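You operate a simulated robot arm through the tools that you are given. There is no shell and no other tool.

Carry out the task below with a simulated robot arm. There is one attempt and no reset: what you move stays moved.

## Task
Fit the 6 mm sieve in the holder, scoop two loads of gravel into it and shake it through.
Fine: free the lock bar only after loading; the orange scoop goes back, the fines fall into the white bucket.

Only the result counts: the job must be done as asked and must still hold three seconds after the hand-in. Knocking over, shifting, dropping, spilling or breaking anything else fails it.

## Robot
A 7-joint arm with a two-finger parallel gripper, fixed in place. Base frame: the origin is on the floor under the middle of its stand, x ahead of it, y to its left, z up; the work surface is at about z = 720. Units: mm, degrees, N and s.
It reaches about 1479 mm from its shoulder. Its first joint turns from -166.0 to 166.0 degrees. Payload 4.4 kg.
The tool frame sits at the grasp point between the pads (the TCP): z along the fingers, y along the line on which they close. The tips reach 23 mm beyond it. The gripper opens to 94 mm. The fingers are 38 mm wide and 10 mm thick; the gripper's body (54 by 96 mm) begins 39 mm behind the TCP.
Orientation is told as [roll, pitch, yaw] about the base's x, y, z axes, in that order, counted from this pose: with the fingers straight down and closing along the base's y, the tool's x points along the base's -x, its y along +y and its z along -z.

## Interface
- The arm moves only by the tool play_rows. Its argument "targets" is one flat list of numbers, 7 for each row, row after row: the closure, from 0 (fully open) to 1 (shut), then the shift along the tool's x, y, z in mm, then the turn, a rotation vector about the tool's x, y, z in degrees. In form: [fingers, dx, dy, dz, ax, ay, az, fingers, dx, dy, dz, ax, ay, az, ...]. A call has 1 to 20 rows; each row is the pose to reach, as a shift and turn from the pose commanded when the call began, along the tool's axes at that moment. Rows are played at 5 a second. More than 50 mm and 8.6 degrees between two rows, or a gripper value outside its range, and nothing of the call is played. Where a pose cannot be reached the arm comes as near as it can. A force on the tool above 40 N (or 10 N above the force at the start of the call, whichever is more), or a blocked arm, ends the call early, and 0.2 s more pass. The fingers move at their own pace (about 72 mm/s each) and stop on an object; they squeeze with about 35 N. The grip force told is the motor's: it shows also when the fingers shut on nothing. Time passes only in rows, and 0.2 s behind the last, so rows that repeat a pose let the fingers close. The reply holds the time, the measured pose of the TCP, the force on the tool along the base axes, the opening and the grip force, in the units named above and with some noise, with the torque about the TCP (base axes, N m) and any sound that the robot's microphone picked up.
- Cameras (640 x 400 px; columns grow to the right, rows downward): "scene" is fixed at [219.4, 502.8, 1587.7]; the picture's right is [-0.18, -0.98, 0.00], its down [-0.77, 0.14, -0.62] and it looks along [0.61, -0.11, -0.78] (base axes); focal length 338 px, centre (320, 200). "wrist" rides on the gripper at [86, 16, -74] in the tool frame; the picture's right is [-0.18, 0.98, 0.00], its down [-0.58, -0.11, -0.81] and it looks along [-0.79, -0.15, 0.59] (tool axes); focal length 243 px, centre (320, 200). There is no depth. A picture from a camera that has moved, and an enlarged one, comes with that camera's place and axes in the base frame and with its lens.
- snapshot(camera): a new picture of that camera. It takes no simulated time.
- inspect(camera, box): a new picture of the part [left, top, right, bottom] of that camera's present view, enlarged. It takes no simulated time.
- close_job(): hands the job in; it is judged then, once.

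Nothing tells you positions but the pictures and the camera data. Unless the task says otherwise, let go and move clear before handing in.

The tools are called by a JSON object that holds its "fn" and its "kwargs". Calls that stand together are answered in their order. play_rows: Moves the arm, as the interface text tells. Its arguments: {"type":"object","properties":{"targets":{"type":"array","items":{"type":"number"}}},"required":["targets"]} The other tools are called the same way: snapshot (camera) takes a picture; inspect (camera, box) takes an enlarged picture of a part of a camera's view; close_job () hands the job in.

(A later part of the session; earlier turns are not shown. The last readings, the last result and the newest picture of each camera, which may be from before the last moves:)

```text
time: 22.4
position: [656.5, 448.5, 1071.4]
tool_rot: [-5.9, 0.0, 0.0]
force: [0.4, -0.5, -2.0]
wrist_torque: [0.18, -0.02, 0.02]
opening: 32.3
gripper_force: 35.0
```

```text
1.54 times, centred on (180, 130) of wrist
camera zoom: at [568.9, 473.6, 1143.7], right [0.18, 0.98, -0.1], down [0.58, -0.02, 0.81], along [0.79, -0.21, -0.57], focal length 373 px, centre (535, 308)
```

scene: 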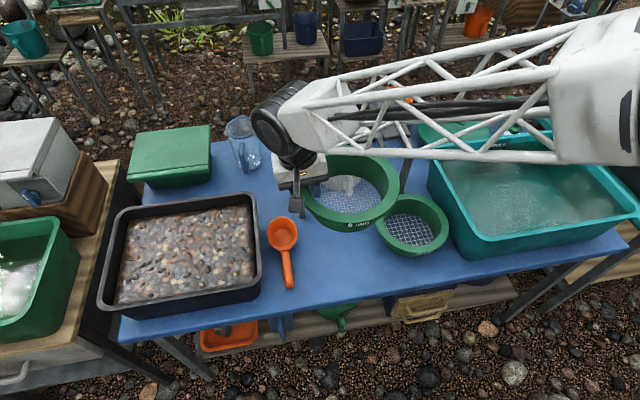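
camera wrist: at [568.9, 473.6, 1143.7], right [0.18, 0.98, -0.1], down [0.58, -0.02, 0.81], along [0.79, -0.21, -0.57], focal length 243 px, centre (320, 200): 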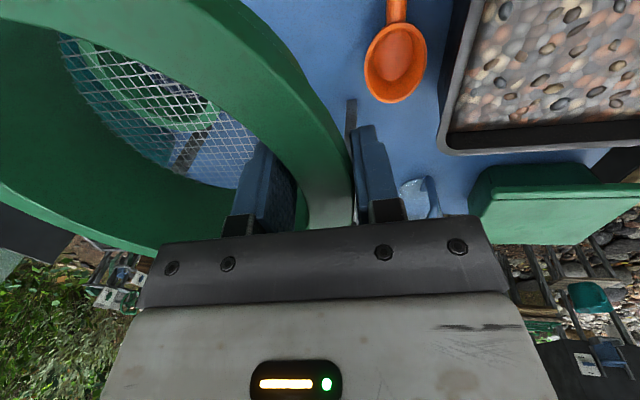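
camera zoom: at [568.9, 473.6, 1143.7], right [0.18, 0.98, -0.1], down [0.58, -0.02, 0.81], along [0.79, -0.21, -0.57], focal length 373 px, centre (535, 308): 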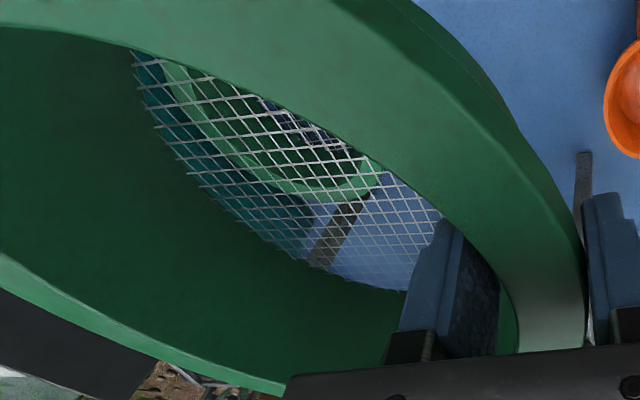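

The sieve hangs about level and the grip is steady. Now I'll carry it across at this height to hover over the carriage opening.

{"fn": "play_rows", "kwargs": {"targets": [1, -15, -3.2, 0.3, 0, 0, 0, 1, -45, -9.5, 1, 0, 0, 0, 1, -75, -15.8, 1.6, 0, 0, 0, 1, -105, -22, 2.3, 0, 0, 0, 1, -135, -28.4, 3, 0, 0, 0, 1, -165, -34.7, 3.6, 0, 0, 0, 1, -195, -41, 4.3, 0, 0, 0, 1, -225, -47.3, 5, 0, 0, 0, 1, -255, -53.6, 5.6, 0, 0, 0, 1, -285, -60, 6.3, 0, 0, 0, 1, -315, -66.2, 7, 0, 0, 0, 1, -332, -69.7, 7.3, 0, 0, 0, 1, -341, -71.6, 7.5, 0, 0, 0, 1, -341, -71.6, 7.5, 0, 0, 0, 1, -341, -71.6, 7.5, 0, 0, 0]}}

{"fn": "snapshot", "kwargs": {"camera": "scene"}}

{"fn": "snapshot", "kwargs": {"camera": "wrist"}}

{"fn": "inspect", "kwargs": {"camera": "scene", "box": [260, 60, 440, 200]}}

```text
time: 25.6
position: [996.6, 375.7, 1069.8]
tool_rot: [-5.9, 0.0, 0.0]
force: [0.1, -0.1, -1.9]
wrist_torque: [0.16, 0.02, 0.0]
opening: 32.0
gripper_force: 34.9
```

```text
taken
```

scene: 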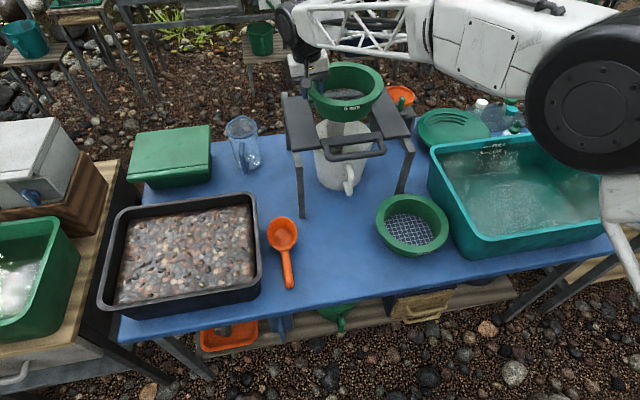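

```text
taken
camera wrist: at [909.4, 401.4, 1143.4], right [0.18, 0.98, -0.1], down [0.58, -0.02, 0.81], along [0.79, -0.21, -0.57], focal length 243 px, centre (320, 200)
```

wrist: 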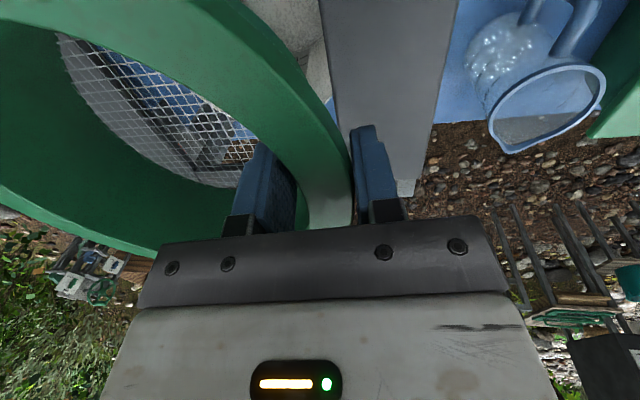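

```text
2.86 times, centred on (350, 130) of scene
camera zoom: at [219.4, 502.8, 1587.7], right [-0.18, -0.98, 0.0], down [-0.77, 0.14, -0.62], along [0.61, -0.11, -0.78], focal length 964 px, centre (234, 400)
```

zoom: 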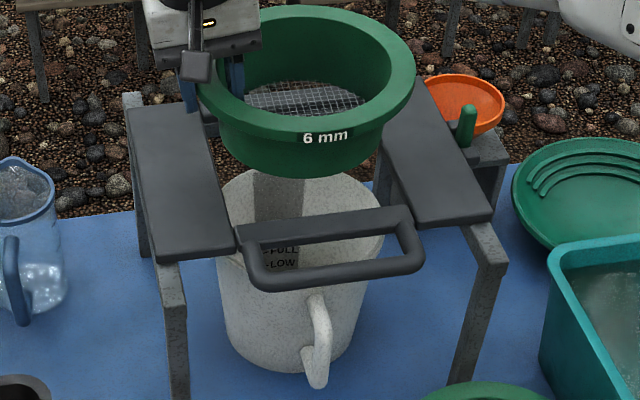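

{"fn": "inspect", "kwargs": {"camera": "scene", "box": [275, 55, 425, 165]}}

{"fn": "inspect", "kwargs": {"camera": "wrist", "box": [0, 0, 460, 250]}}

```text
3.64 times, centred on (350, 110) of scene
camera zoom: at [219.4, 502.8, 1587.7], right [-0.18, -0.98, 0.0], down [-0.77, 0.14, -0.62], along [0.61, -0.11, -0.78], focal length 1227 px, centre (211, 527)
```

zoom: 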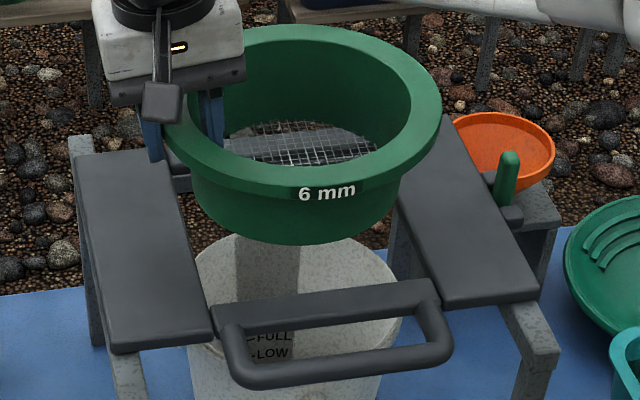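

```text
1.39 times, centred on (230, 125) of wrist
camera zoom: at [909.4, 401.4, 1143.4], right [0.18, 0.98, -0.1], down [0.58, -0.02, 0.81], along [0.79, -0.21, -0.57], focal length 338 px, centre (445, 304)
```

zoom: 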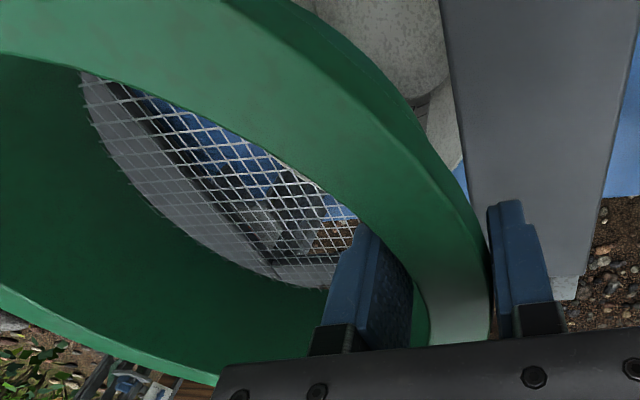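

The scene view puts the sieve about 4–5 mm short in x and 4 mm too far left compared with the opening. I'll correct that and come down to just above the opening.

{"fn": "play_rows", "kwargs": {"targets": [1, -4.5, -4, 0.4, 0, 0, 0, 1, -4.5, -2.5, 14, 0, 0, 0, 1, -4.5, -1, 28, 0, 0, 0, 1, -4.5, 0, 38.2, 0, 0, 0, 1, -4.5, 0, 38.2, 0, 0, 0]}}

{"fn": "inspect", "kwargs": {"camera": "scene", "box": [275, 55, 425, 165]}}

{"fn": "inspect", "kwargs": {"camera": "wrist", "box": [0, 0, 460, 250]}}

```text
time: 26.8
position: [1001.4, 372.1, 1032.4]
tool_rot: [-6.0, 0.0, -0.1]
force: [-1.0, 1.2, -2.5]
wrist_torque: [0.19, 0.01, -0.02]
opening: 31.9
gripper_force: 35.3
```

```text
3.64 times, centred on (350, 110) of scene
camera zoom: at [219.4, 502.8, 1587.7], right [-0.18, -0.98, 0.0], down [-0.77, 0.14, -0.62], along [0.61, -0.11, -0.78], focal length 1227 px, centre (211, 527)
```

zoom: 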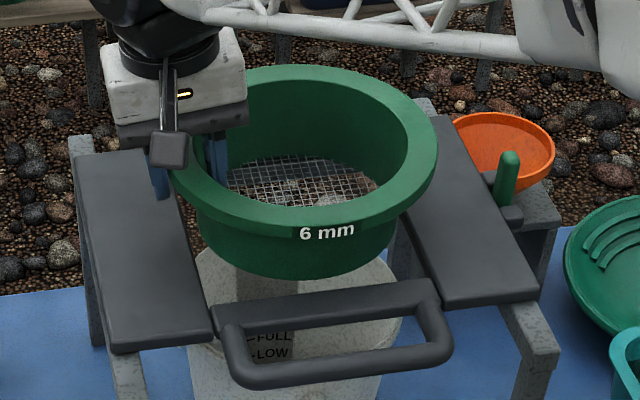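

```text
1.39 times, centred on (230, 125) of wrist
camera zoom: at [914.5, 397.2, 1105.4], right [0.18, 0.98, -0.1], down [0.58, -0.02, 0.81], along [0.79, -0.21, -0.57], focal length 338 px, centre (445, 304)
```

zoom: 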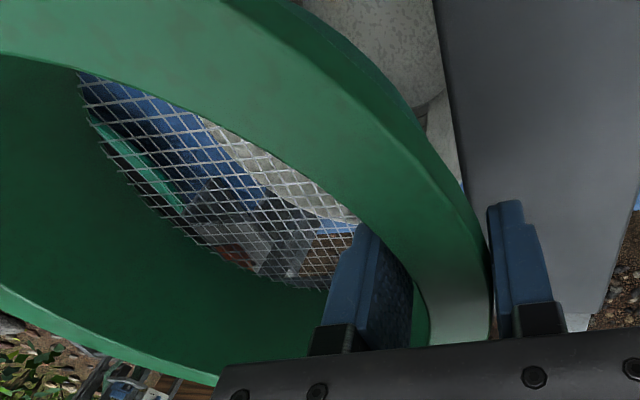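

The body lines up with the opening, with clearance all round. I'll lower it slowly and watch the force.

{"fn": "play_rows", "kwargs": {"targets": [1, 0, -1, 8, 0, 0, 0, 1, 0, -0.2, 16, 0, 0, 0, 1, 0, 0.6, 24, 0, 0, 0, 1, 0, 0.6, 24, 0, 0, 0]}}

{"fn": "inspect", "kwargs": {"camera": "scene", "box": [275, 55, 425, 165]}}

{"fn": "inspect", "kwargs": {"camera": "wrist", "box": [0, 0, 460, 250]}}

```text
time: 27.8
position: [1003.4, 370.7, 1008.8]
tool_rot: [-6.0, -0.2, 0.0]
force: [0.4, -0.4, -2.7]
wrist_torque: [0.15, 0.01, -0.01]
opening: 31.7
gripper_force: 34.9
```

```text
3.64 times, centred on (350, 110) of scene
camera zoom: at [219.4, 502.8, 1587.7], right [-0.18, -0.98, 0.0], down [-0.77, 0.14, -0.62], along [0.61, -0.11, -0.78], focal length 1227 px, centre (211, 527)
```

zoom: 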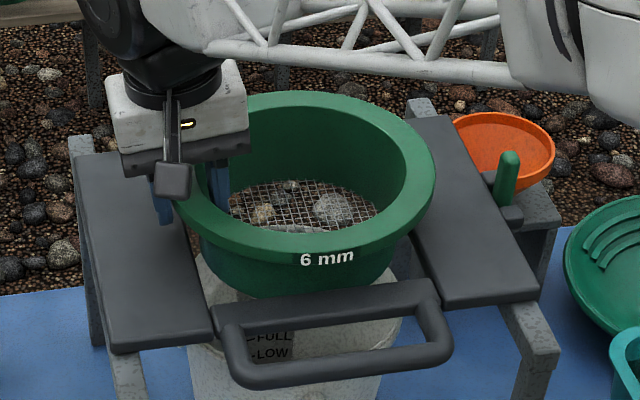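

```text
1.39 times, centred on (230, 125) of wrist
camera zoom: at [914.9, 395.4, 1081.3], right [0.18, 0.98, -0.1], down [0.58, -0.02, 0.81], along [0.79, -0.21, -0.57], focal length 338 px, centre (445, 304)
```

zoom: 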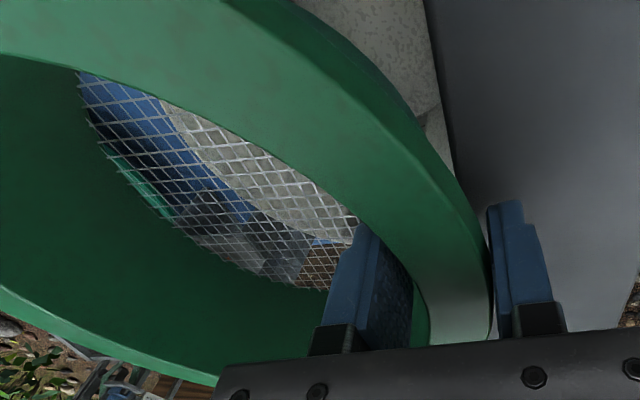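

No contact yet. I'll lower another 12 mm carefully.

{"fn": "play_rows", "kwargs": {"targets": [1, 0, 0.4, 4, 0, 0, 0, 1, 0, 0.8, 8, 0, 0, 0, 1, 0, 1.2, 12, 0, 0, 0, 1, 0, 1.2, 12, 0, 0, 0]}}

{"fn": "inspect", "kwargs": {"camera": "scene", "box": [290, 75, 410, 155]}}

{"fn": "inspect", "kwargs": {"camera": "wrist", "box": [200, 50, 460, 240]}}

```text
time: 28.8
position: [1002.5, 369.7, 996.6]
tool_rot: [-6.0, 0.0, 0.0]
force: [-1.1, -0.6, 1.4]
wrist_torque: [0.22, 0.02, 0.0]
opening: 31.9
gripper_force: 34.9
```

```text
5.00 times, centred on (350, 115) of scene
camera zoom: at [219.4, 502.8, 1587.7], right [-0.18, -0.98, 0.0], down [-0.77, 0.14, -0.62], along [0.61, -0.11, -0.78], focal length 1687 px, centre (170, 625)
```

zoom: 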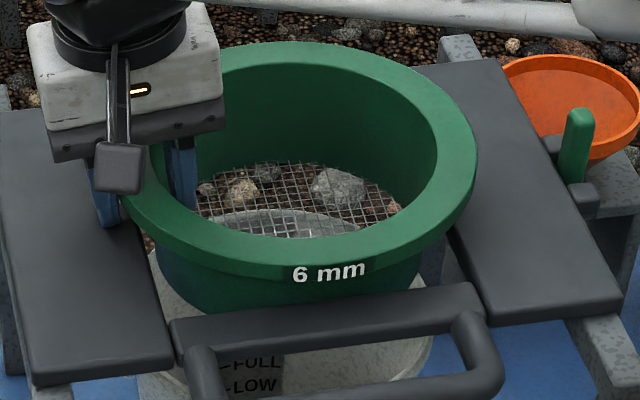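

```text
2.11 times, centred on (330, 145) of wrist
camera zoom: at [914.5, 394.9, 1069.8], right [0.18, 0.98, -0.1], down [0.58, -0.02, 0.81], along [0.79, -0.21, -0.57], focal length 511 px, centre (299, 316)
```

zoom: 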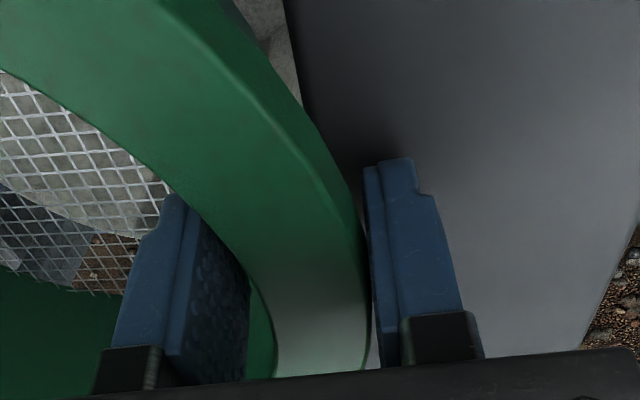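

{"fn": "play_rows", "kwargs": {"targets": [1, 0, 0.2, 2, 0, 0, 0, 1, 0, 0.4, 4, 0, 0, 0, 1, 0, 0.4, 4, 0, 0, 0]}}

{"fn": "inspect", "kwargs": {"camera": "wrist", "box": [200, 50, 460, 240]}}

```text
time: 29.6
position: [1001.3, 369.0, 995.8]
tool_rot: [-5.9, -0.3, 0.1]
force: [-0.3, -4.8, 39.5]
wrist_torque: [1.05, 0.25, -0.01]
opening: 32.0
gripper_force: 35.1
```

```text
2.11 times, centred on (330, 145) of wrist
camera zoom: at [914.5, 394.9, 1069.2], right [0.18, 0.98, -0.1], down [0.58, -0.03, 0.82], along [0.8, -0.21, -0.57], focal length 511 px, centre (299, 316)
```

zoom: 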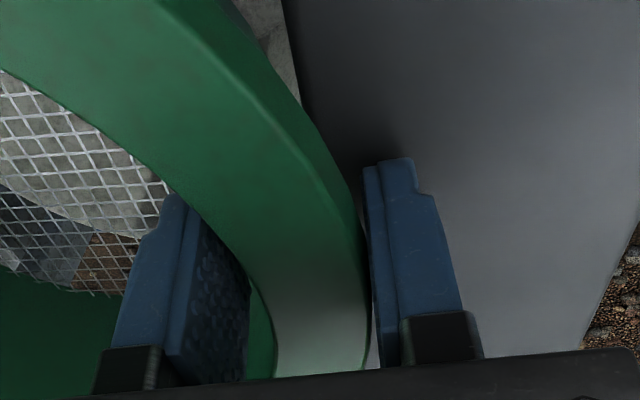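

The outer fingertip has just touched the plate (top at about z≈970), so the flange is hovering about 10 mm above it with the body inside the opening. I'll back off 2–3 mm to unload, then release so it drops the last few millimetres into place.

{"fn": "play_rows", "kwargs": {"targets": [1, 0, -0.4, -4, 0, 0, 0, 1, 0, -0.4, -4, 0, 0, 0]}}

{"fn": "play_rows", "kwargs": {"targets": [0.6, 0, 0, 0, 0, 0, 0, 0.5, 0, 0, 0, 0, 0, 0, 0.45, 0, 0, 0, 0, 0, 0, 0.45, 0, 0, 0, 0, 0, 0]}}

{"fn": "inspect", "kwargs": {"camera": "scene", "box": [290, 75, 410, 155]}}

{"fn": "inspect", "kwargs": {"camera": "wrist", "box": [100, 0, 460, 240]}}

```text
time: 30.2
position: [1000.9, 370.2, 997.2]
tool_rot: [-6.0, -0.1, 0.0]
force: [0.0, -5.6, 26.3]
wrist_torque: [0.7, 0.0, 0.01]
opening: 31.8
gripper_force: 35.7
```

```text
time: 30.9
position: [1002.1, 368.4, 997.4]
tool_rot: [-6.0, -0.1, -0.1]
force: [-0.6, -1.4, 5.9]
wrist_torque: [0.16, 0.07, -0.01]
opening: 50.8
gripper_force: 0.0
stopped in row 3: the force on the tool passed its limit at 42 N (the readings are from after the stop); the commanded pose is now the measured one
```

```text
5.00 times, centred on (350, 115) of scene
camera zoom: at [219.4, 502.8, 1587.7], right [-0.18, -0.98, 0.0], down [-0.77, 0.14, -0.62], along [0.61, -0.11, -0.78], focal length 1687 px, centre (170, 625)
```

zoom: 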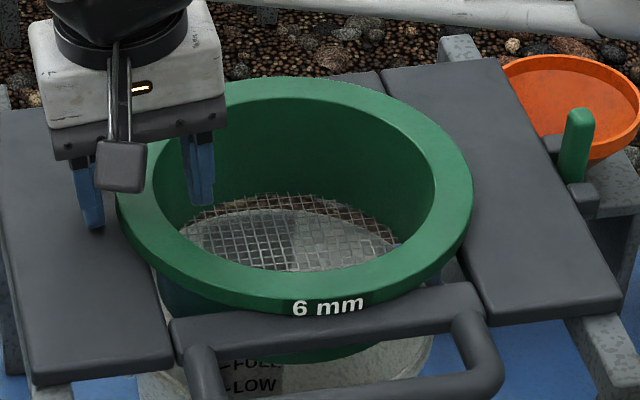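

```text
1.67 times, centred on (280, 120) of wrist
camera zoom: at [914.8, 394.1, 1070.7], right [0.19, 0.98, -0.1], down [0.58, -0.02, 0.81], along [0.79, -0.21, -0.57], focal length 404 px, centre (387, 333)
```

zoom: 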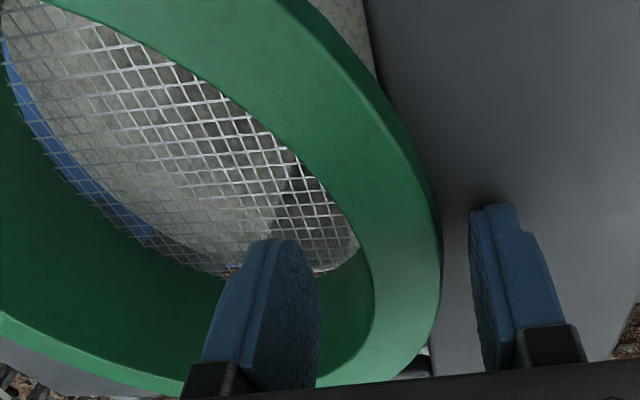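

The sieve has dropped into the carriage opening and its flange rests on the plates. I'll withdraw straight up.

{"fn": "play_rows", "kwargs": {"targets": [0.45, 0, -0.5, -5, 0, 0, 0, 0.45, 0, -2.1, -20, 0, 0, 0, 0.45, 0, -5.2, -50, 0, 0, 0, 0.45, 0, -8.4, -80, 0, 0, 0, 0.45, 0, -12.5, -119, -3, 0, 0, 0.45, 0, -16.7, -159, -6, 0, 0, 0.45, 0, -16.7, -159, -6, 0, 0]}}

{"fn": "snapshot", "kwargs": {"camera": "wrist"}}

{"fn": "inspect", "kwargs": {"camera": "scene", "box": [270, 65, 430, 175]}}

```text
time: 32.5
position: [1001.7, 369.0, 1157.5]
tool_rot: [0.0, 0.0, -0.1]
force: [-0.7, 0.5, 0.3]
wrist_torque: [0.0, 0.02, -0.02]
opening: 51.8
gripper_force: 0.0
```

```text
taken
camera wrist: at [914.7, 386.3, 1232.3], right [0.18, 0.98, 0.0], down [0.58, -0.11, 0.81], along [0.79, -0.15, -0.59], focal length 243 px, centre (320, 200)
```

wrist: 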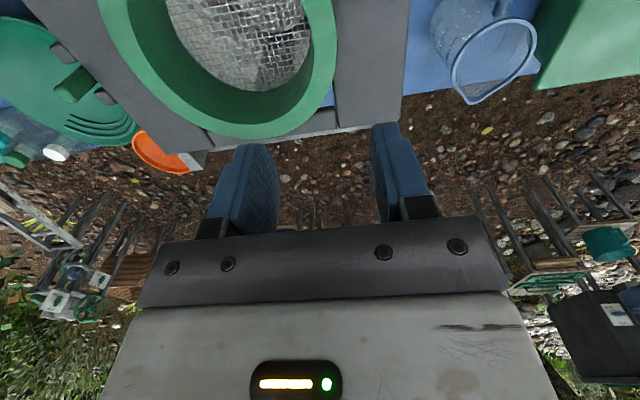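

```text
3.64 times, centred on (350, 120) of scene
camera zoom: at [219.4, 502.8, 1587.7], right [-0.18, -0.98, 0.0], down [-0.77, 0.14, -0.62], along [0.61, -0.11, -0.78], focal length 1227 px, centre (211, 491)
```

zoom: 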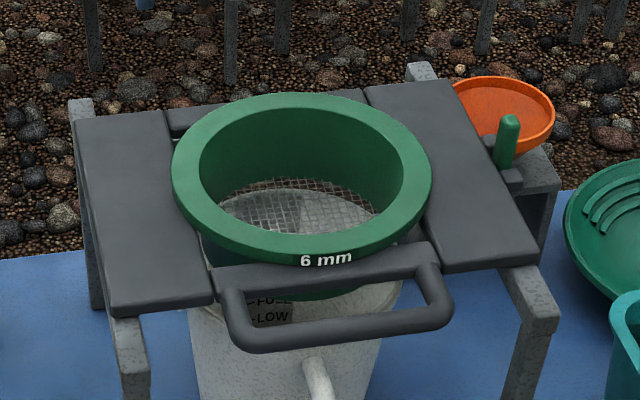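

The 6 mm sieve sits in the carriage. Next I'll go and get the orange scoop. I'll hover above its handle first and check the arm's clearance to the gravel tray.

{"fn": "play_rows", "kwargs": {"targets": [0.35, 34.7, 14.4, 5, 0, 0, 0, 0.35, 69.3, 28.8, 15, 0, 0, 0, 0.35, 104, 43.2, 25, 0, 0, 0, 0.35, 138.7, 57.6, 40, 0, 0, 0, 0.35, 173.4, 72, 55, 0, 0, 0, 0.35, 208, 86.4, 75, 0, 0, 0, 0.35, 242.7, 100.8, 95, 0, 0, 0, 0.35, 277.4, 115.2, 115, 0, 0, 0, 0.35, 312, 129.6, 140, 0, 0, 0, 0.35, 346.7, 144, 165, 0, 0, 0, 0.35, 346.7, 144, 210, 0, 0, 0, 0.35, 346.7, 144, 250, 0, 0, 0, 0.35, 346.7, 144, 277, 0, 0, 0, 0.35, 346.7, 144, 277, 0, 0, 0]}}

{"fn": "snapshot", "kwargs": {"camera": "scene"}}

{"fn": "inspect", "kwargs": {"camera": "scene", "box": [220, 130, 380, 260]}}

{"fn": "snapshot", "kwargs": {"camera": "wrist"}}

```text
time: 35.5
position: [656.1, 514.4, 879.7]
tool_rot: [0.0, -0.1, -0.2]
force: [0.0, 0.1, 0.0]
wrist_torque: [0.0, 0.02, 0.0]
opening: 61.5
gripper_force: 0.0
```

```text
taken
```

scene: 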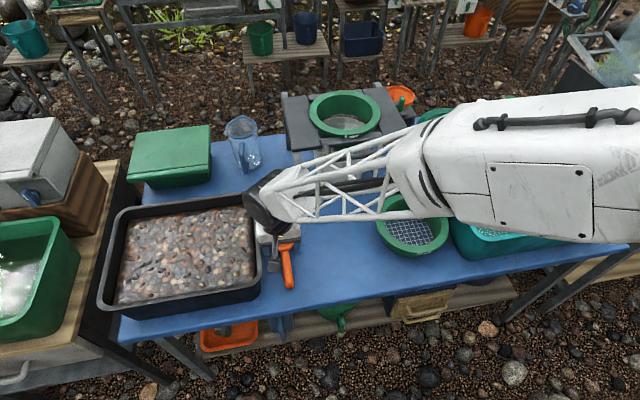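

```text
3.08 times, centred on (300, 195) of scene
camera zoom: at [219.4, 502.8, 1587.7], right [-0.18, -0.98, 0.0], down [-0.77, 0.14, -0.62], along [0.61, -0.11, -0.78], focal length 1038 px, centre (382, 215)
```

zoom: 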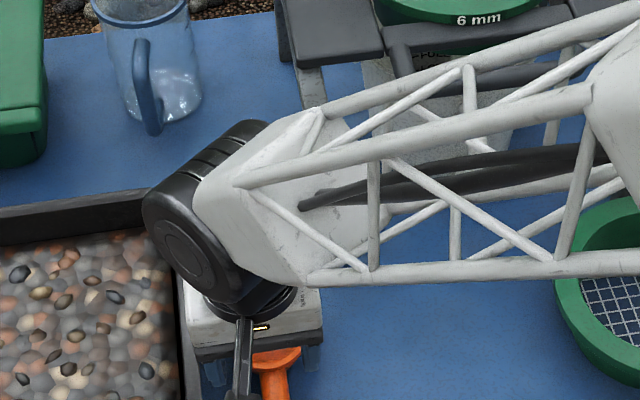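

```text
taken
camera wrist: at [568.4, 531.5, 954.5], right [0.19, 0.98, 0.0], down [0.58, -0.11, 0.81], along [0.79, -0.15, -0.59], focal length 243 px, centre (320, 200)
```

wrist: 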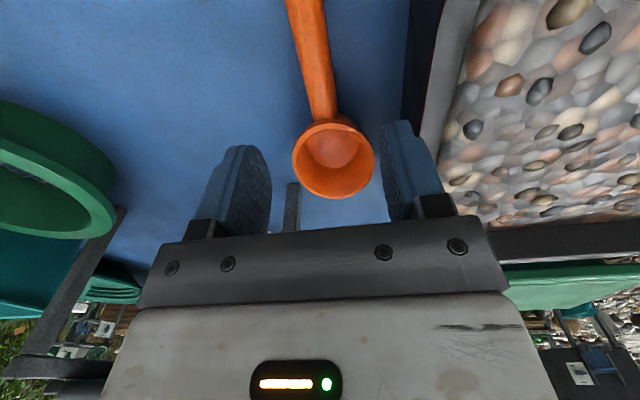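

The wrist joint's housing sits toward the tray, so I'll lean the gripper about 10° away from the tray when gripping the handle. First I'll check the handle's position against the fingers.

{"fn": "inspect", "kwargs": {"camera": "wrist", "box": [200, 0, 440, 200]}}

{"fn": "play_rows", "kwargs": {"targets": [0.45, 0, 0, 0, -5, 0, 0, 0.5, 0, 0, 0, -10, 0, 0, 0.5, 0, -2, 30, -10, 0, 0, 0.5, 0, -2, 30, -10, 0, 0]}}

{"fn": "snapshot", "kwargs": {"camera": "wrist"}}

{"fn": "inspect", "kwargs": {"camera": "scene", "box": [220, 150, 340, 300]}}

```text
2.00 times, centred on (320, 100) of wrist
camera zoom: at [568.4, 531.5, 954.5], right [0.19, 0.98, 0.0], down [0.58, -0.11, 0.81], along [0.79, -0.15, -0.59], focal length 485 px, centre (320, 400)
```

zoom: 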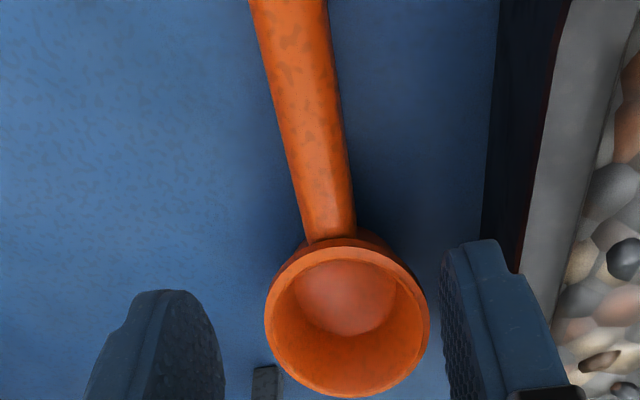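

```text
time: 36.5
position: [655.4, 511.5, 850.1]
tool_rot: [9.9, 0.0, 0.0]
force: [-0.5, 0.2, -0.2]
wrist_torque: [0.04, -0.01, 0.01]
opening: 46.9
gripper_force: 0.0
```

```text
taken
camera wrist: at [568.6, 515.3, 925.8], right [0.19, 0.97, 0.17], down [0.58, -0.25, 0.78], along [0.79, -0.04, -0.61], focal length 243 px, centre (320, 200)
```

wrist: 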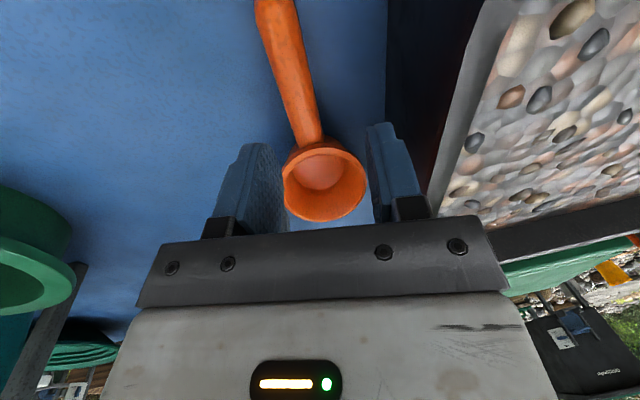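

```text
2.67 times, centred on (280, 225) of scene
camera zoom: at [219.4, 502.8, 1587.7], right [-0.18, -0.98, 0.0], down [-0.77, 0.14, -0.62], along [0.61, -0.11, -0.78], focal length 900 px, centre (427, 133)
```

zoom: 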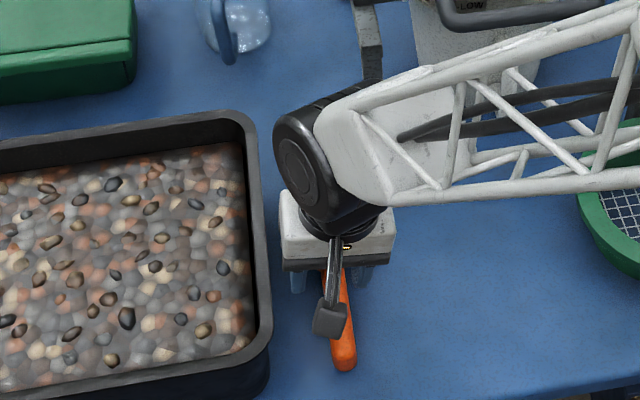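

With the lean, the wrist is clear of the tray rim, and the handle is at about y≈510.5. I'll descend most of the way and check again.

{"fn": "play_rows", "kwargs": {"targets": [0.5, 0, -7, 20, 0, 0, 0, 0.5, 0, -11, 40, 0, 0, 0, 0.5, 0, -14.9, 65, 0, 0, 0, 0.5, 0, -14.9, 65, 0, 0, 0]}}

{"fn": "snapshot", "kwargs": {"camera": "wrist"}}

{"fn": "inspect", "kwargs": {"camera": "scene", "box": [220, 150, 340, 300]}}

```text
time: 37.5
position: [655.7, 508.3, 782.5]
tool_rot: [10.0, 0.0, -0.1]
force: [-0.4, 0.2, 0.0]
wrist_torque: [-0.01, 0.02, -0.01]
opening: 46.9
gripper_force: 0.1
```

```text
taken
camera wrist: at [568.1, 512.6, 859.4], right [0.19, 0.97, 0.17], down [0.58, -0.25, 0.78], along [0.79, -0.04, -0.61], focal length 243 px, centre (320, 200)
```

wrist: 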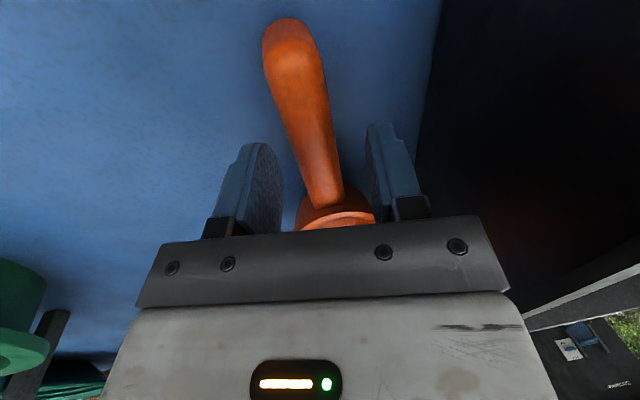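

```text
2.67 times, centred on (280, 225) of scene
camera zoom: at [219.4, 502.8, 1587.7], right [-0.18, -0.98, 0.0], down [-0.77, 0.14, -0.62], along [0.61, -0.11, -0.78], focal length 900 px, centre (427, 133)
```

zoom: 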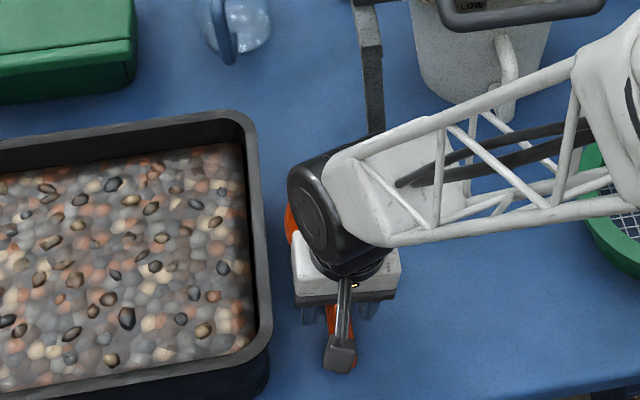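

{"fn": "play_rows", "kwargs": {"targets": [0.5, 0, -2.3, 16, 0, 0, 0, 0.5, 0, -4.6, 32, 0, 0, 0, 0.5, 0, -4.6, 32, 0, 0, 0]}}

{"fn": "snapshot", "kwargs": {"camera": "wrist"}}

```text
time: 38.3
position: [655.6, 508.8, 749.8]
tool_rot: [10.0, 0.0, -0.1]
force: [-0.2, 0.8, 0.8]
wrist_torque: [0.0, -0.01, 0.02]
opening: 46.9
gripper_force: 0.1
```

```text
taken
camera wrist: at [568.4, 512.8, 827.5], right [0.19, 0.97, 0.17], down [0.58, -0.25, 0.78], along [0.79, -0.04, -0.61], focal length 243 px, centre (320, 200)
```

wrist: 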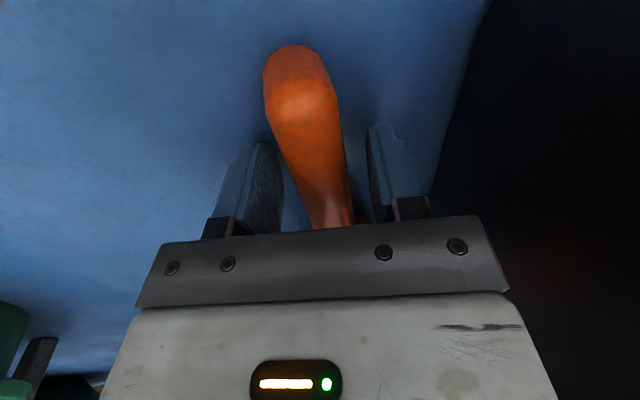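

The handle is between the fingers and nothing touches. Closing on it now.

{"fn": "play_rows", "kwargs": {"targets": [0.6, 0, 0, 0, 0, 0, 0, 0.8, 0, 0, 0, 0, 0, 0, 1, 0, 0, 0, 0, 0, 0, 1, 0, 0, 0, 0, 0, 0, 1, 0, 0, 0, 0, 0, 0]}}

{"fn": "snapshot", "kwargs": {"camera": "wrist"}}

{"fn": "inspect", "kwargs": {"camera": "scene", "box": [240, 190, 320, 300]}}

```text
time: 39.5
position: [656.4, 508.5, 750.3]
tool_rot: [10.0, -0.1, -0.1]
force: [1.7, 0.2, 8.3]
wrist_torque: [-0.03, 0.42, 0.0]
opening: 24.8
gripper_force: 34.9
```

```text
taken
camera wrist: at [568.5, 512.9, 828.1], right [0.19, 0.97, 0.17], down [0.58, -0.25, 0.78], along [0.79, -0.04, -0.61], focal length 243 px, centre (320, 200)
```

wrist: 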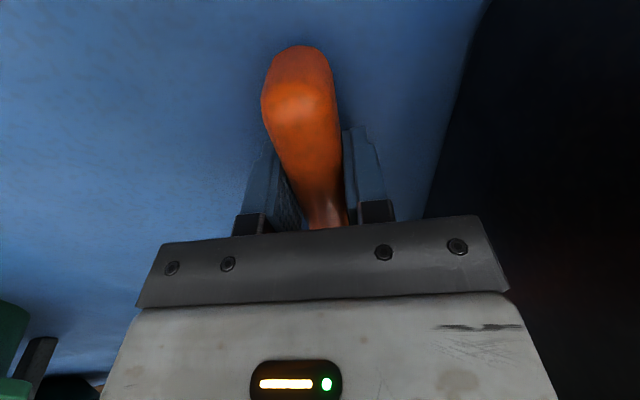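

```text
3.64 times, centred on (280, 245) of scene
camera zoom: at [219.4, 502.8, 1587.7], right [-0.18, -0.98, 0.0], down [-0.77, 0.14, -0.62], along [0.61, -0.11, -0.78], focal length 1227 px, centre (466, 36)
```

zoom: 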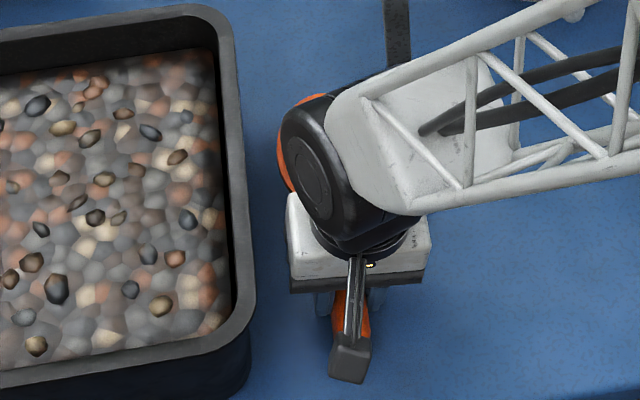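

The handle is gripped at 25 mm. I'll lift a little and check that the scoop comes up steady.

{"fn": "play_rows", "kwargs": {"targets": [1, 0, 0.9, -5, 0, 0, 0, 1, 0, 2.6, -15, 0, 0, 0, 1, 0, 5.2, -29.5, 0, 0, 0, 1, 0, 5.2, -29.5, 0, 0, 0]}}

{"fn": "snapshot", "kwargs": {"camera": "wrist"}}

{"fn": "inspect", "kwargs": {"camera": "scene", "box": [240, 180, 340, 300]}}

```text
time: 40.5
position: [655.5, 509.3, 780.5]
tool_rot: [10.0, 0.0, -0.2]
force: [-0.9, 0.9, -0.7]
wrist_torque: [0.0, -0.01, -0.01]
opening: 24.6
gripper_force: 34.7
```

```text
taken
camera wrist: at [568.4, 513.2, 857.7], right [0.18, 0.97, 0.17], down [0.58, -0.25, 0.78], along [0.79, -0.04, -0.61], focal length 243 px, centre (320, 200)
```

wrist: 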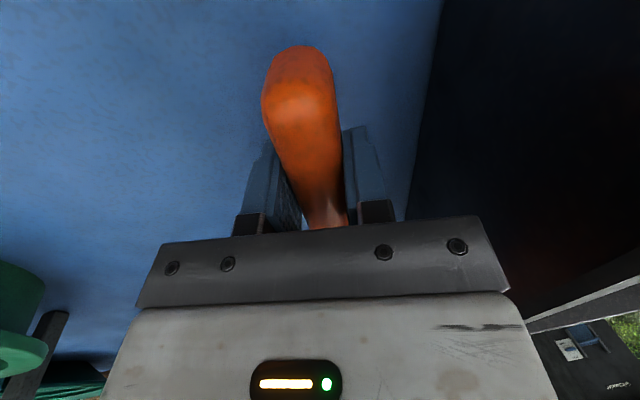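

```text
3.33 times, centred on (290, 240) of scene
camera zoom: at [219.4, 502.8, 1587.7], right [-0.18, -0.98, 0.0], down [-0.77, 0.14, -0.62], along [0.61, -0.11, -0.78], focal length 1125 px, centre (420, 67)
```

zoom: 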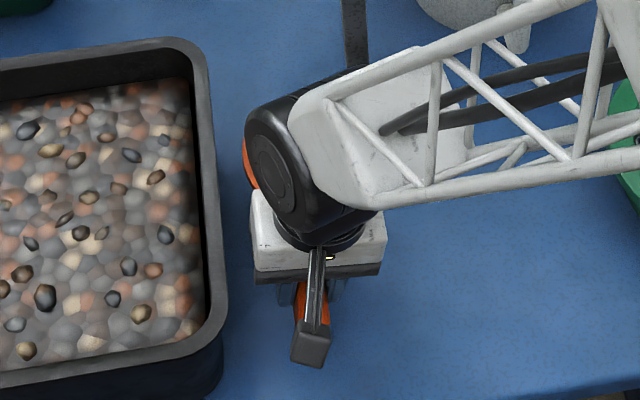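

The scoop is held firmly, level and empty. Before digging I'll rehearse the pour at height with the empty scoop, turning it to point +y over the sieve, to be sure the arm can reach that pose.

{"fn": "play_rows", "kwargs": {"targets": [1, 0, 7.8, -44.3, 0, 0, 0, 1, 0, 15.6, -88.7, 0, 0, 0, 1, 0, 23.4, -133, 0, 0, 0, 1, 0, 31.2, -177.3, 0, 0, 0, 1, 0, 39.1, -221.6, 0, 0, 0, 1, 0, 46.9, -266, 0, 0, 0, 1, 0, 54.7, -310.3, 0, 0, 0, 1, 0, 62.5, -354.6, 0, 0, 0, 1, -31.6, 32.4, -366.7, 0, 1.42, -8.06, 1, -63.3, 2.3, -378.7, 0, 2.84, -16.12, 1, -94.9, -27.8, -390.8, 0, 4.26, -24.18, 1, -126.5, -57.9, -402.9, 0, 5.68, -32.24, 1, -158.1, -88, -415, 0, 7.1, -40.3, 1, -189.8, -118.1, -427, 0, 8.52, -48.35, 1, -221.4, -148.2, -439.1, 0, 9.94, -56.41, 1, -253, -178.3, -451.2, 0, 11.36, -64.47, 1, -284.6, -208.4, -463.3, 0, 12.78, -72.53, 1, -316.3, -238.5, -475.3, 0, 14.2, -80.59, 1, -347.9, -268.6, -487.4, 0, 15.62, -88.65, 1, -347.9, -268.6, -487.4, 0, 15.62, -88.65]}}

{"fn": "snapshot", "kwargs": {"camera": "scene"}}

{"fn": "snapshot", "kwargs": {"camera": "wrist"}}

```text
time: 44.7
position: [1003.9, 160.5, 1213.5]
tool_rot: [10.0, 0.0, 90.0]
force: [-0.2, 0.8, -0.4]
wrist_torque: [-0.03, 0.02, -0.03]
opening: 24.6
gripper_force: 35.4
```

```text
taken
```

scene: 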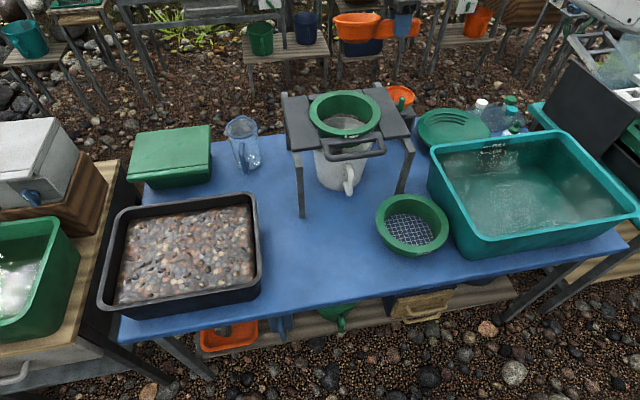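

```text
taken
camera wrist: at [1000.1, 73.7, 1291.1], right [-0.97, 0.18, 0.17], down [0.25, 0.58, 0.77], along [0.04, 0.79, -0.61], focal length 243 px, centre (320, 200)
```

wrist: 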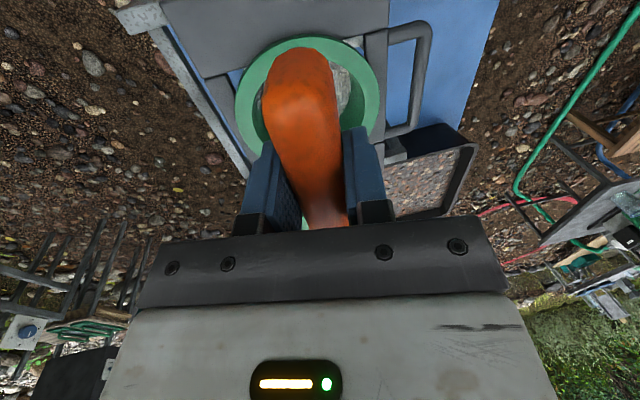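

The arm reaches this pose with the scoop level and pointing +y. Now I'll rehearse the tipping motion up to 110°, keeping the lip about 120 mm above the sieve.

{"fn": "play_rows", "kwargs": {"targets": [1, 5.4, 2.0, -11.6, 0, 7.74, 1.36, 1, 7.9, 4.1, -23.3, 0, 15.48, 2.73, 1, 7.6, 6.1, -34.9, 0, 23.22, 4.09, 1, 4.6, 8.0, -45.6, 0, 30.96, 5.46, 1, -1.2, 9.8, -55.5, 0, 38.7, 6.82, 1, -9.5, 11.2, -63.8, 0, 46.43, 8.18, 1, -20, 12.4, -70.5, 0, 54.18, 9.55, 1, -32.6, 13.2, -75.2, 0, 61.92, 10.91, 1, -46.9, 13.7, -77.5, 0, 69.65, 12.28, 1, -62.5, 13.7, -77.5, 0, 77.39, 13.64, 1, -79.1, 13.2, -75, 0, 85.13, 15, 1, -96.5, 12.3, -69.6, 0, 92.88, 16.37, 1, -114.1, 10.8, -61.3, 0, 100.61, 17.73, 1, -131.7, 8.9, -50.4, 0, 108.35, 19.1, 1, -131.7, 8.9, -50.4, 0, 108.35, 19.1, 1, -131.7, 8.9, -50.4, 0, 108.35, 19.1]}}

{"fn": "snapshot", "kwargs": {"camera": "scene"}}

{"fn": "snapshot", "kwargs": {"camera": "wrist"}}

```text
time: 48.3
position: [1032.6, 249.0, 1355.0]
tool_rot: [-177.1, 69.1, -91.2]
force: [-1.0, -1.6, 2.9]
wrist_torque: [0.23, 0.0, 0.11]
opening: 24.3
gripper_force: 34.7
out of reach, approached as far as the arm can: row 10, 11, 12, 13, 14, 15, 16
stopped in row 16: the arm was blocked; the commanded pose is now the measured one
```

```text
taken
```

scene: 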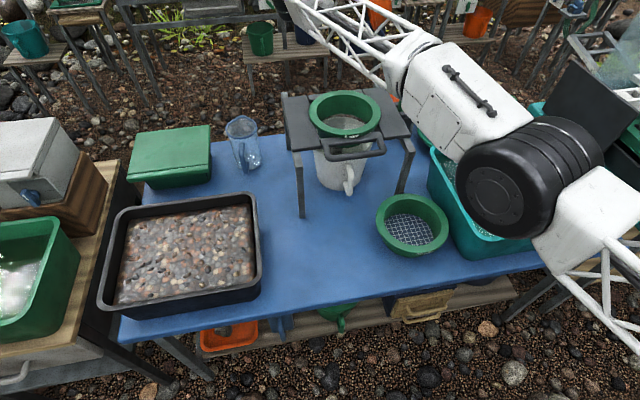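

```text
taken
camera wrist: at [1021.5, 351.3, 1409.0], right [-0.98, 0.0, -0.19], down [0.16, 0.54, -0.83], along [0.1, -0.84, -0.53], focal length 243 px, centre (320, 200)
```

wrist: 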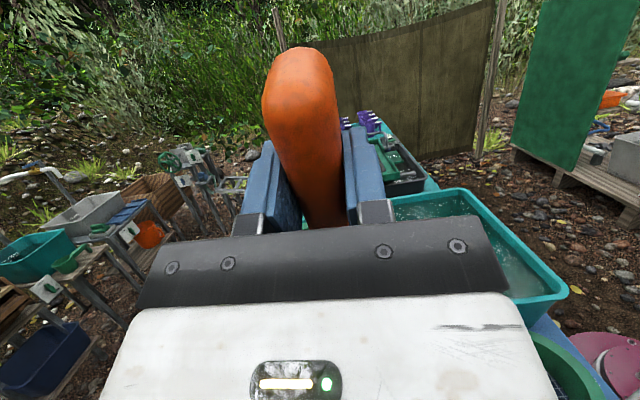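

That tip direction isn't reachable: from about 75° the wrist runs into its limits. Nothing was touched, so I'll rotate the scoop back level and try pouring with the scoop pointing the other way, where the hand follows the forearm.

{"fn": "play_rows", "kwargs": {"targets": [1, -5.9, 1.7, 4.6, 0, -7.74, -1.36, 1, -11.8, 3.4, 9.3, 0, -15.48, -2.73, 1, -17.7, 5.1, 13.9, 0, -23.22, -4.09, 1, -23.6, 6.8, 18.6, 0, -30.96, -5.46, 1, -29.5, 8.5, 23.2, 0, -38.7, -6.82, 1, -35.4, 10.2, 27.9, 0, -46.43, -8.18, 1, -41.3, 11.9, 32.5, 0, -54.18, -9.55, 1, -47.2, 13.6, 37.1, 0, -61.92, -10.91, 1, -53.1, 15.3, 41.8, 0, -69.65, -12.28, 1, -59, 17, 46.4, 0, -77.39, -13.64, 1, -64.9, 18.7, 51, 0, -85.13, -15, 1, -70.8, 20.4, 55.7, 0, -92.88, -16.37, 1, -76.7, 22.1, 60.3, 0, -100.61, -17.73, 1, -82.7, 23.8, 65, 0, -108.35, -19.1, 1, -82.7, 23.8, 65, 0, -108.35, -19.1]}}

{"fn": "snapshot", "kwargs": {"camera": "scene"}}

{"fn": "snapshot", "kwargs": {"camera": "wrist"}}

```text
time: 51.5
position: [1004.2, 161.8, 1289.6]
tool_rot: [13.1, 0.8, 95.3]
force: [-0.1, -1.0, -1.7]
wrist_torque: [-0.06, 0.01, 0.01]
opening: 25.0
gripper_force: 35.0
out of reach, approached as far as the arm can: row 3, 4, 5, 6
```

```text
taken
```

scene: 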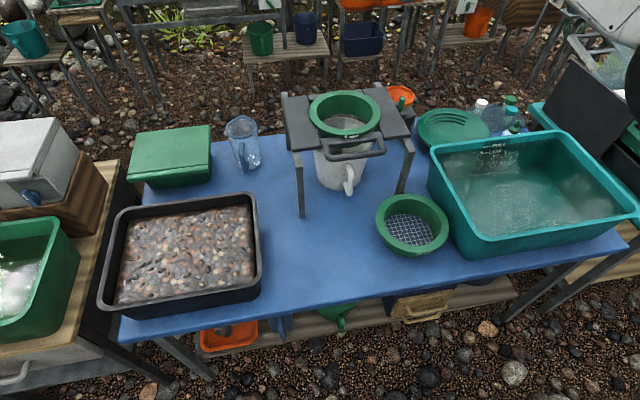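

```text
taken
camera wrist: at [1013.2, 77.3, 1369.1], right [-0.97, 0.1, 0.22], down [0.23, 0.62, 0.75], along [-0.06, 0.78, -0.62], focal length 243 px, centre (320, 200)
```

wrist: 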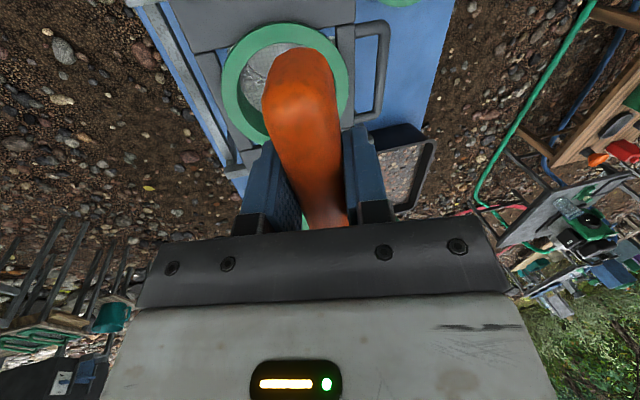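

The scoop is level again, off by a few degrees. I'll correct the orientation and then swing it round toward −y at this safe height, watching for reach warnings.

{"fn": "play_rows", "kwargs": {"targets": [1, 0, 0, 0, 3.05, -1.81, 5.09, 1, 0, 0, 0, 3.05, -1.81, 5.09]}}

{"fn": "play_rows", "kwargs": {"targets": [1, -12.2, 0, 0, 0, -1.42, 8.06, 1, -24.4, 0, 0, 0, -2.84, 16.12, 1, -36.6, 0, 0, 0, -4.26, 24.18, 1, -48.8, 0, 0, 0, -5.68, 32.24, 1, -61, 0, 0, 0, -7.1, 40.3, 1, -73.2, 0, 0, 0, -8.52, 48.35, 1, -85.4, 0, 0, 0, -9.94, 56.41, 1, -97.6, 0, 0, 0, -11.36, 64.47, 1, -109.8, 0, 0, 0, -12.78, 72.53, 1, -122, 0, 0, 0, -14.2, 80.59, 1, -134, 0, 0, 0, -15.62, 88.65, 1, -134, 0, 0, 0, -15.62, 88.65]}}

```text
time: 52.1
position: [1005.2, 161.2, 1290.8]
tool_rot: [9.9, 0.3, 89.8]
force: [0.3, 0.3, -1.5]
wrist_torque: [-0.04, -0.02, 0.01]
opening: 24.7
gripper_force: 35.2
```

```text
time: 54.7
position: [1005.3, 295.5, 1290.9]
tool_rot: [9.9, -0.1, -0.2]
force: [0.7, -0.4, -1.0]
wrist_torque: [-0.01, 0.02, -0.02]
opening: 24.7
gripper_force: 35.3
```

{"fn": "play_rows", "kwargs": {"targets": [1, 0, 12, 2.1, 0, -1.42, 8.06, 1, 0, 24, 4.2, 0, -2.84, 16.12, 1, 0, 36, 6.3, 0, -4.26, 24.18, 1, 0, 48, 8.5, 0, -5.68, 32.24, 1, 0, 60, 10.6, 0, -7.1, 40.3, 1, 0, 72, 12.7, 0, -8.52, 48.35, 1, 0, 84, 14.8, 0, -9.94, 56.41, 1, 0, 96, 16.9, 0, -11.36, 64.47, 1, 0, 108, 19, 0, -12.78, 72.53, 1, 0, 120, 21.2, 0, -14.2, 80.59, 1, 0, 132.5, 23.3, 0, -15.62, 88.65, 1, 0, 132.5, 23.3, 0, -15.62, 88.65]}}

{"fn": "snapshot", "kwargs": {"camera": "scene"}}

{"fn": "snapshot", "kwargs": {"camera": "wrist"}}

```text
time: 57.3
position: [1004.4, 430.4, 1290.0]
tool_rot: [10.1, -0.2, -90.2]
force: [-0.3, 0.0, -0.9]
wrist_torque: [0.03, 0.02, 0.0]
opening: 24.5
gripper_force: 35.2
```

```text
taken
```

scene: 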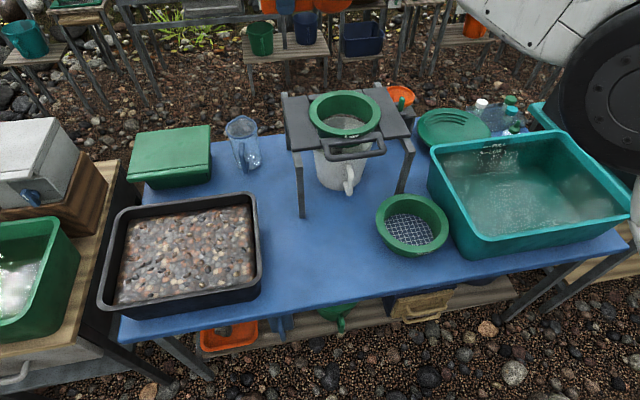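

```text
taken
camera wrist: at [1007.9, 518.0, 1367.1], right [0.97, -0.19, 0.17], down [-0.25, -0.58, 0.78], along [-0.05, -0.79, -0.61], focal length 243 px, centre (320, 200)
```

wrist: 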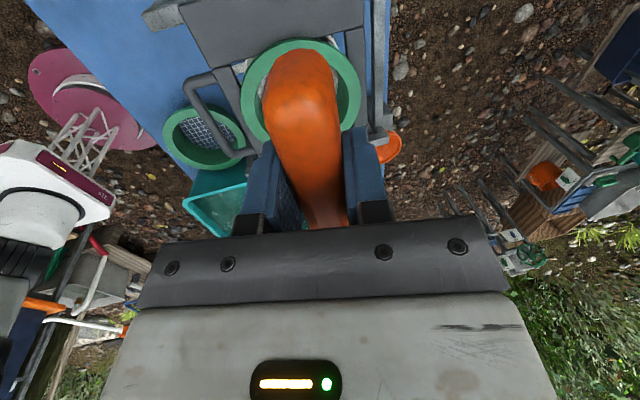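

The scoop now points −y, level. I'll rehearse the tipping here, high above the sieve.

{"fn": "play_rows", "kwargs": {"targets": [1, 3.2, 0.7, -6.5, 0, 7.74, 1.36, 1, 4, 1.5, -13.3, 0, 15.48, 2.73, 1, 1.9, 2.3, -19.9, 0, 23.22, 4.09, 1, -3, 3, -25.7, 0, 30.96, 5.46, 1, -10.6, 3.4, -30.6, 0, 38.7, 6.82, 1, -20.6, 3.7, -34.1, 0, 46.43, 8.18, 1, -32.9, 3.6, -35.8, 0, 54.18, 9.55, 1, -47.3, 3.1, -35.5, 0, 61.92, 10.91, 1, -63.3, 2.3, -33, 0, 69.65, 12.28, 1, -80.7, 1, -28.1, 0, 77.39, 13.64, 1, -99.2, -0.7, -20.5, 0, 85.13, 15, 1, -118.4, -2.9, -10.3, 0, 92.88, 16.37, 1, -137.7, -5.6, 2.9, 0, 100.61, 17.73, 1, -157.1, -8.8, 18.8, 0, 108.35, 19.1, 1, -157.1, -8.8, 18.8, 0, 108.35, 19.1]}}

{"fn": "snapshot", "kwargs": {"camera": "scene"}}

{"fn": "snapshot", "kwargs": {"camera": "wrist"}}

```text
time: 60.5
position: [1000.3, 272.8, 1269.9]
tool_rot: [-170.2, 70.1, 89.8]
force: [-0.1, 0.3, -0.5]
wrist_torque: [-0.02, 0.01, 0.01]
opening: 24.6
gripper_force: 35.1
```

```text
taken
```

scene: 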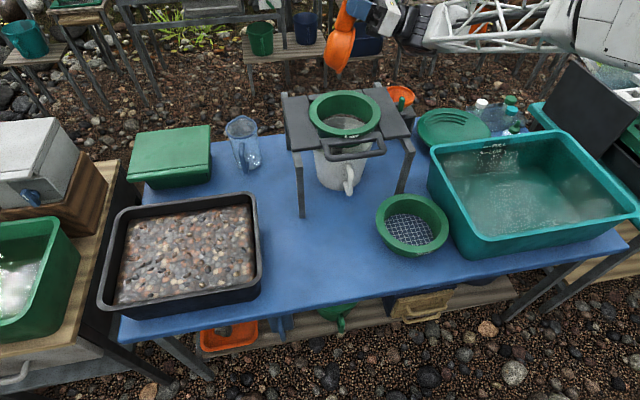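

```text
taken
camera wrist: at [1002.0, 172.2, 1326.4], right [0.97, -0.1, -0.23], down [-0.25, -0.53, -0.81], along [-0.04, 0.84, -0.54], focal length 243 px, centre (320, 200)
```

wrist: 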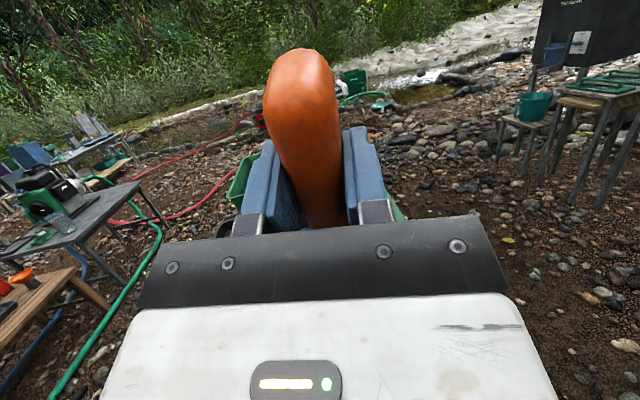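

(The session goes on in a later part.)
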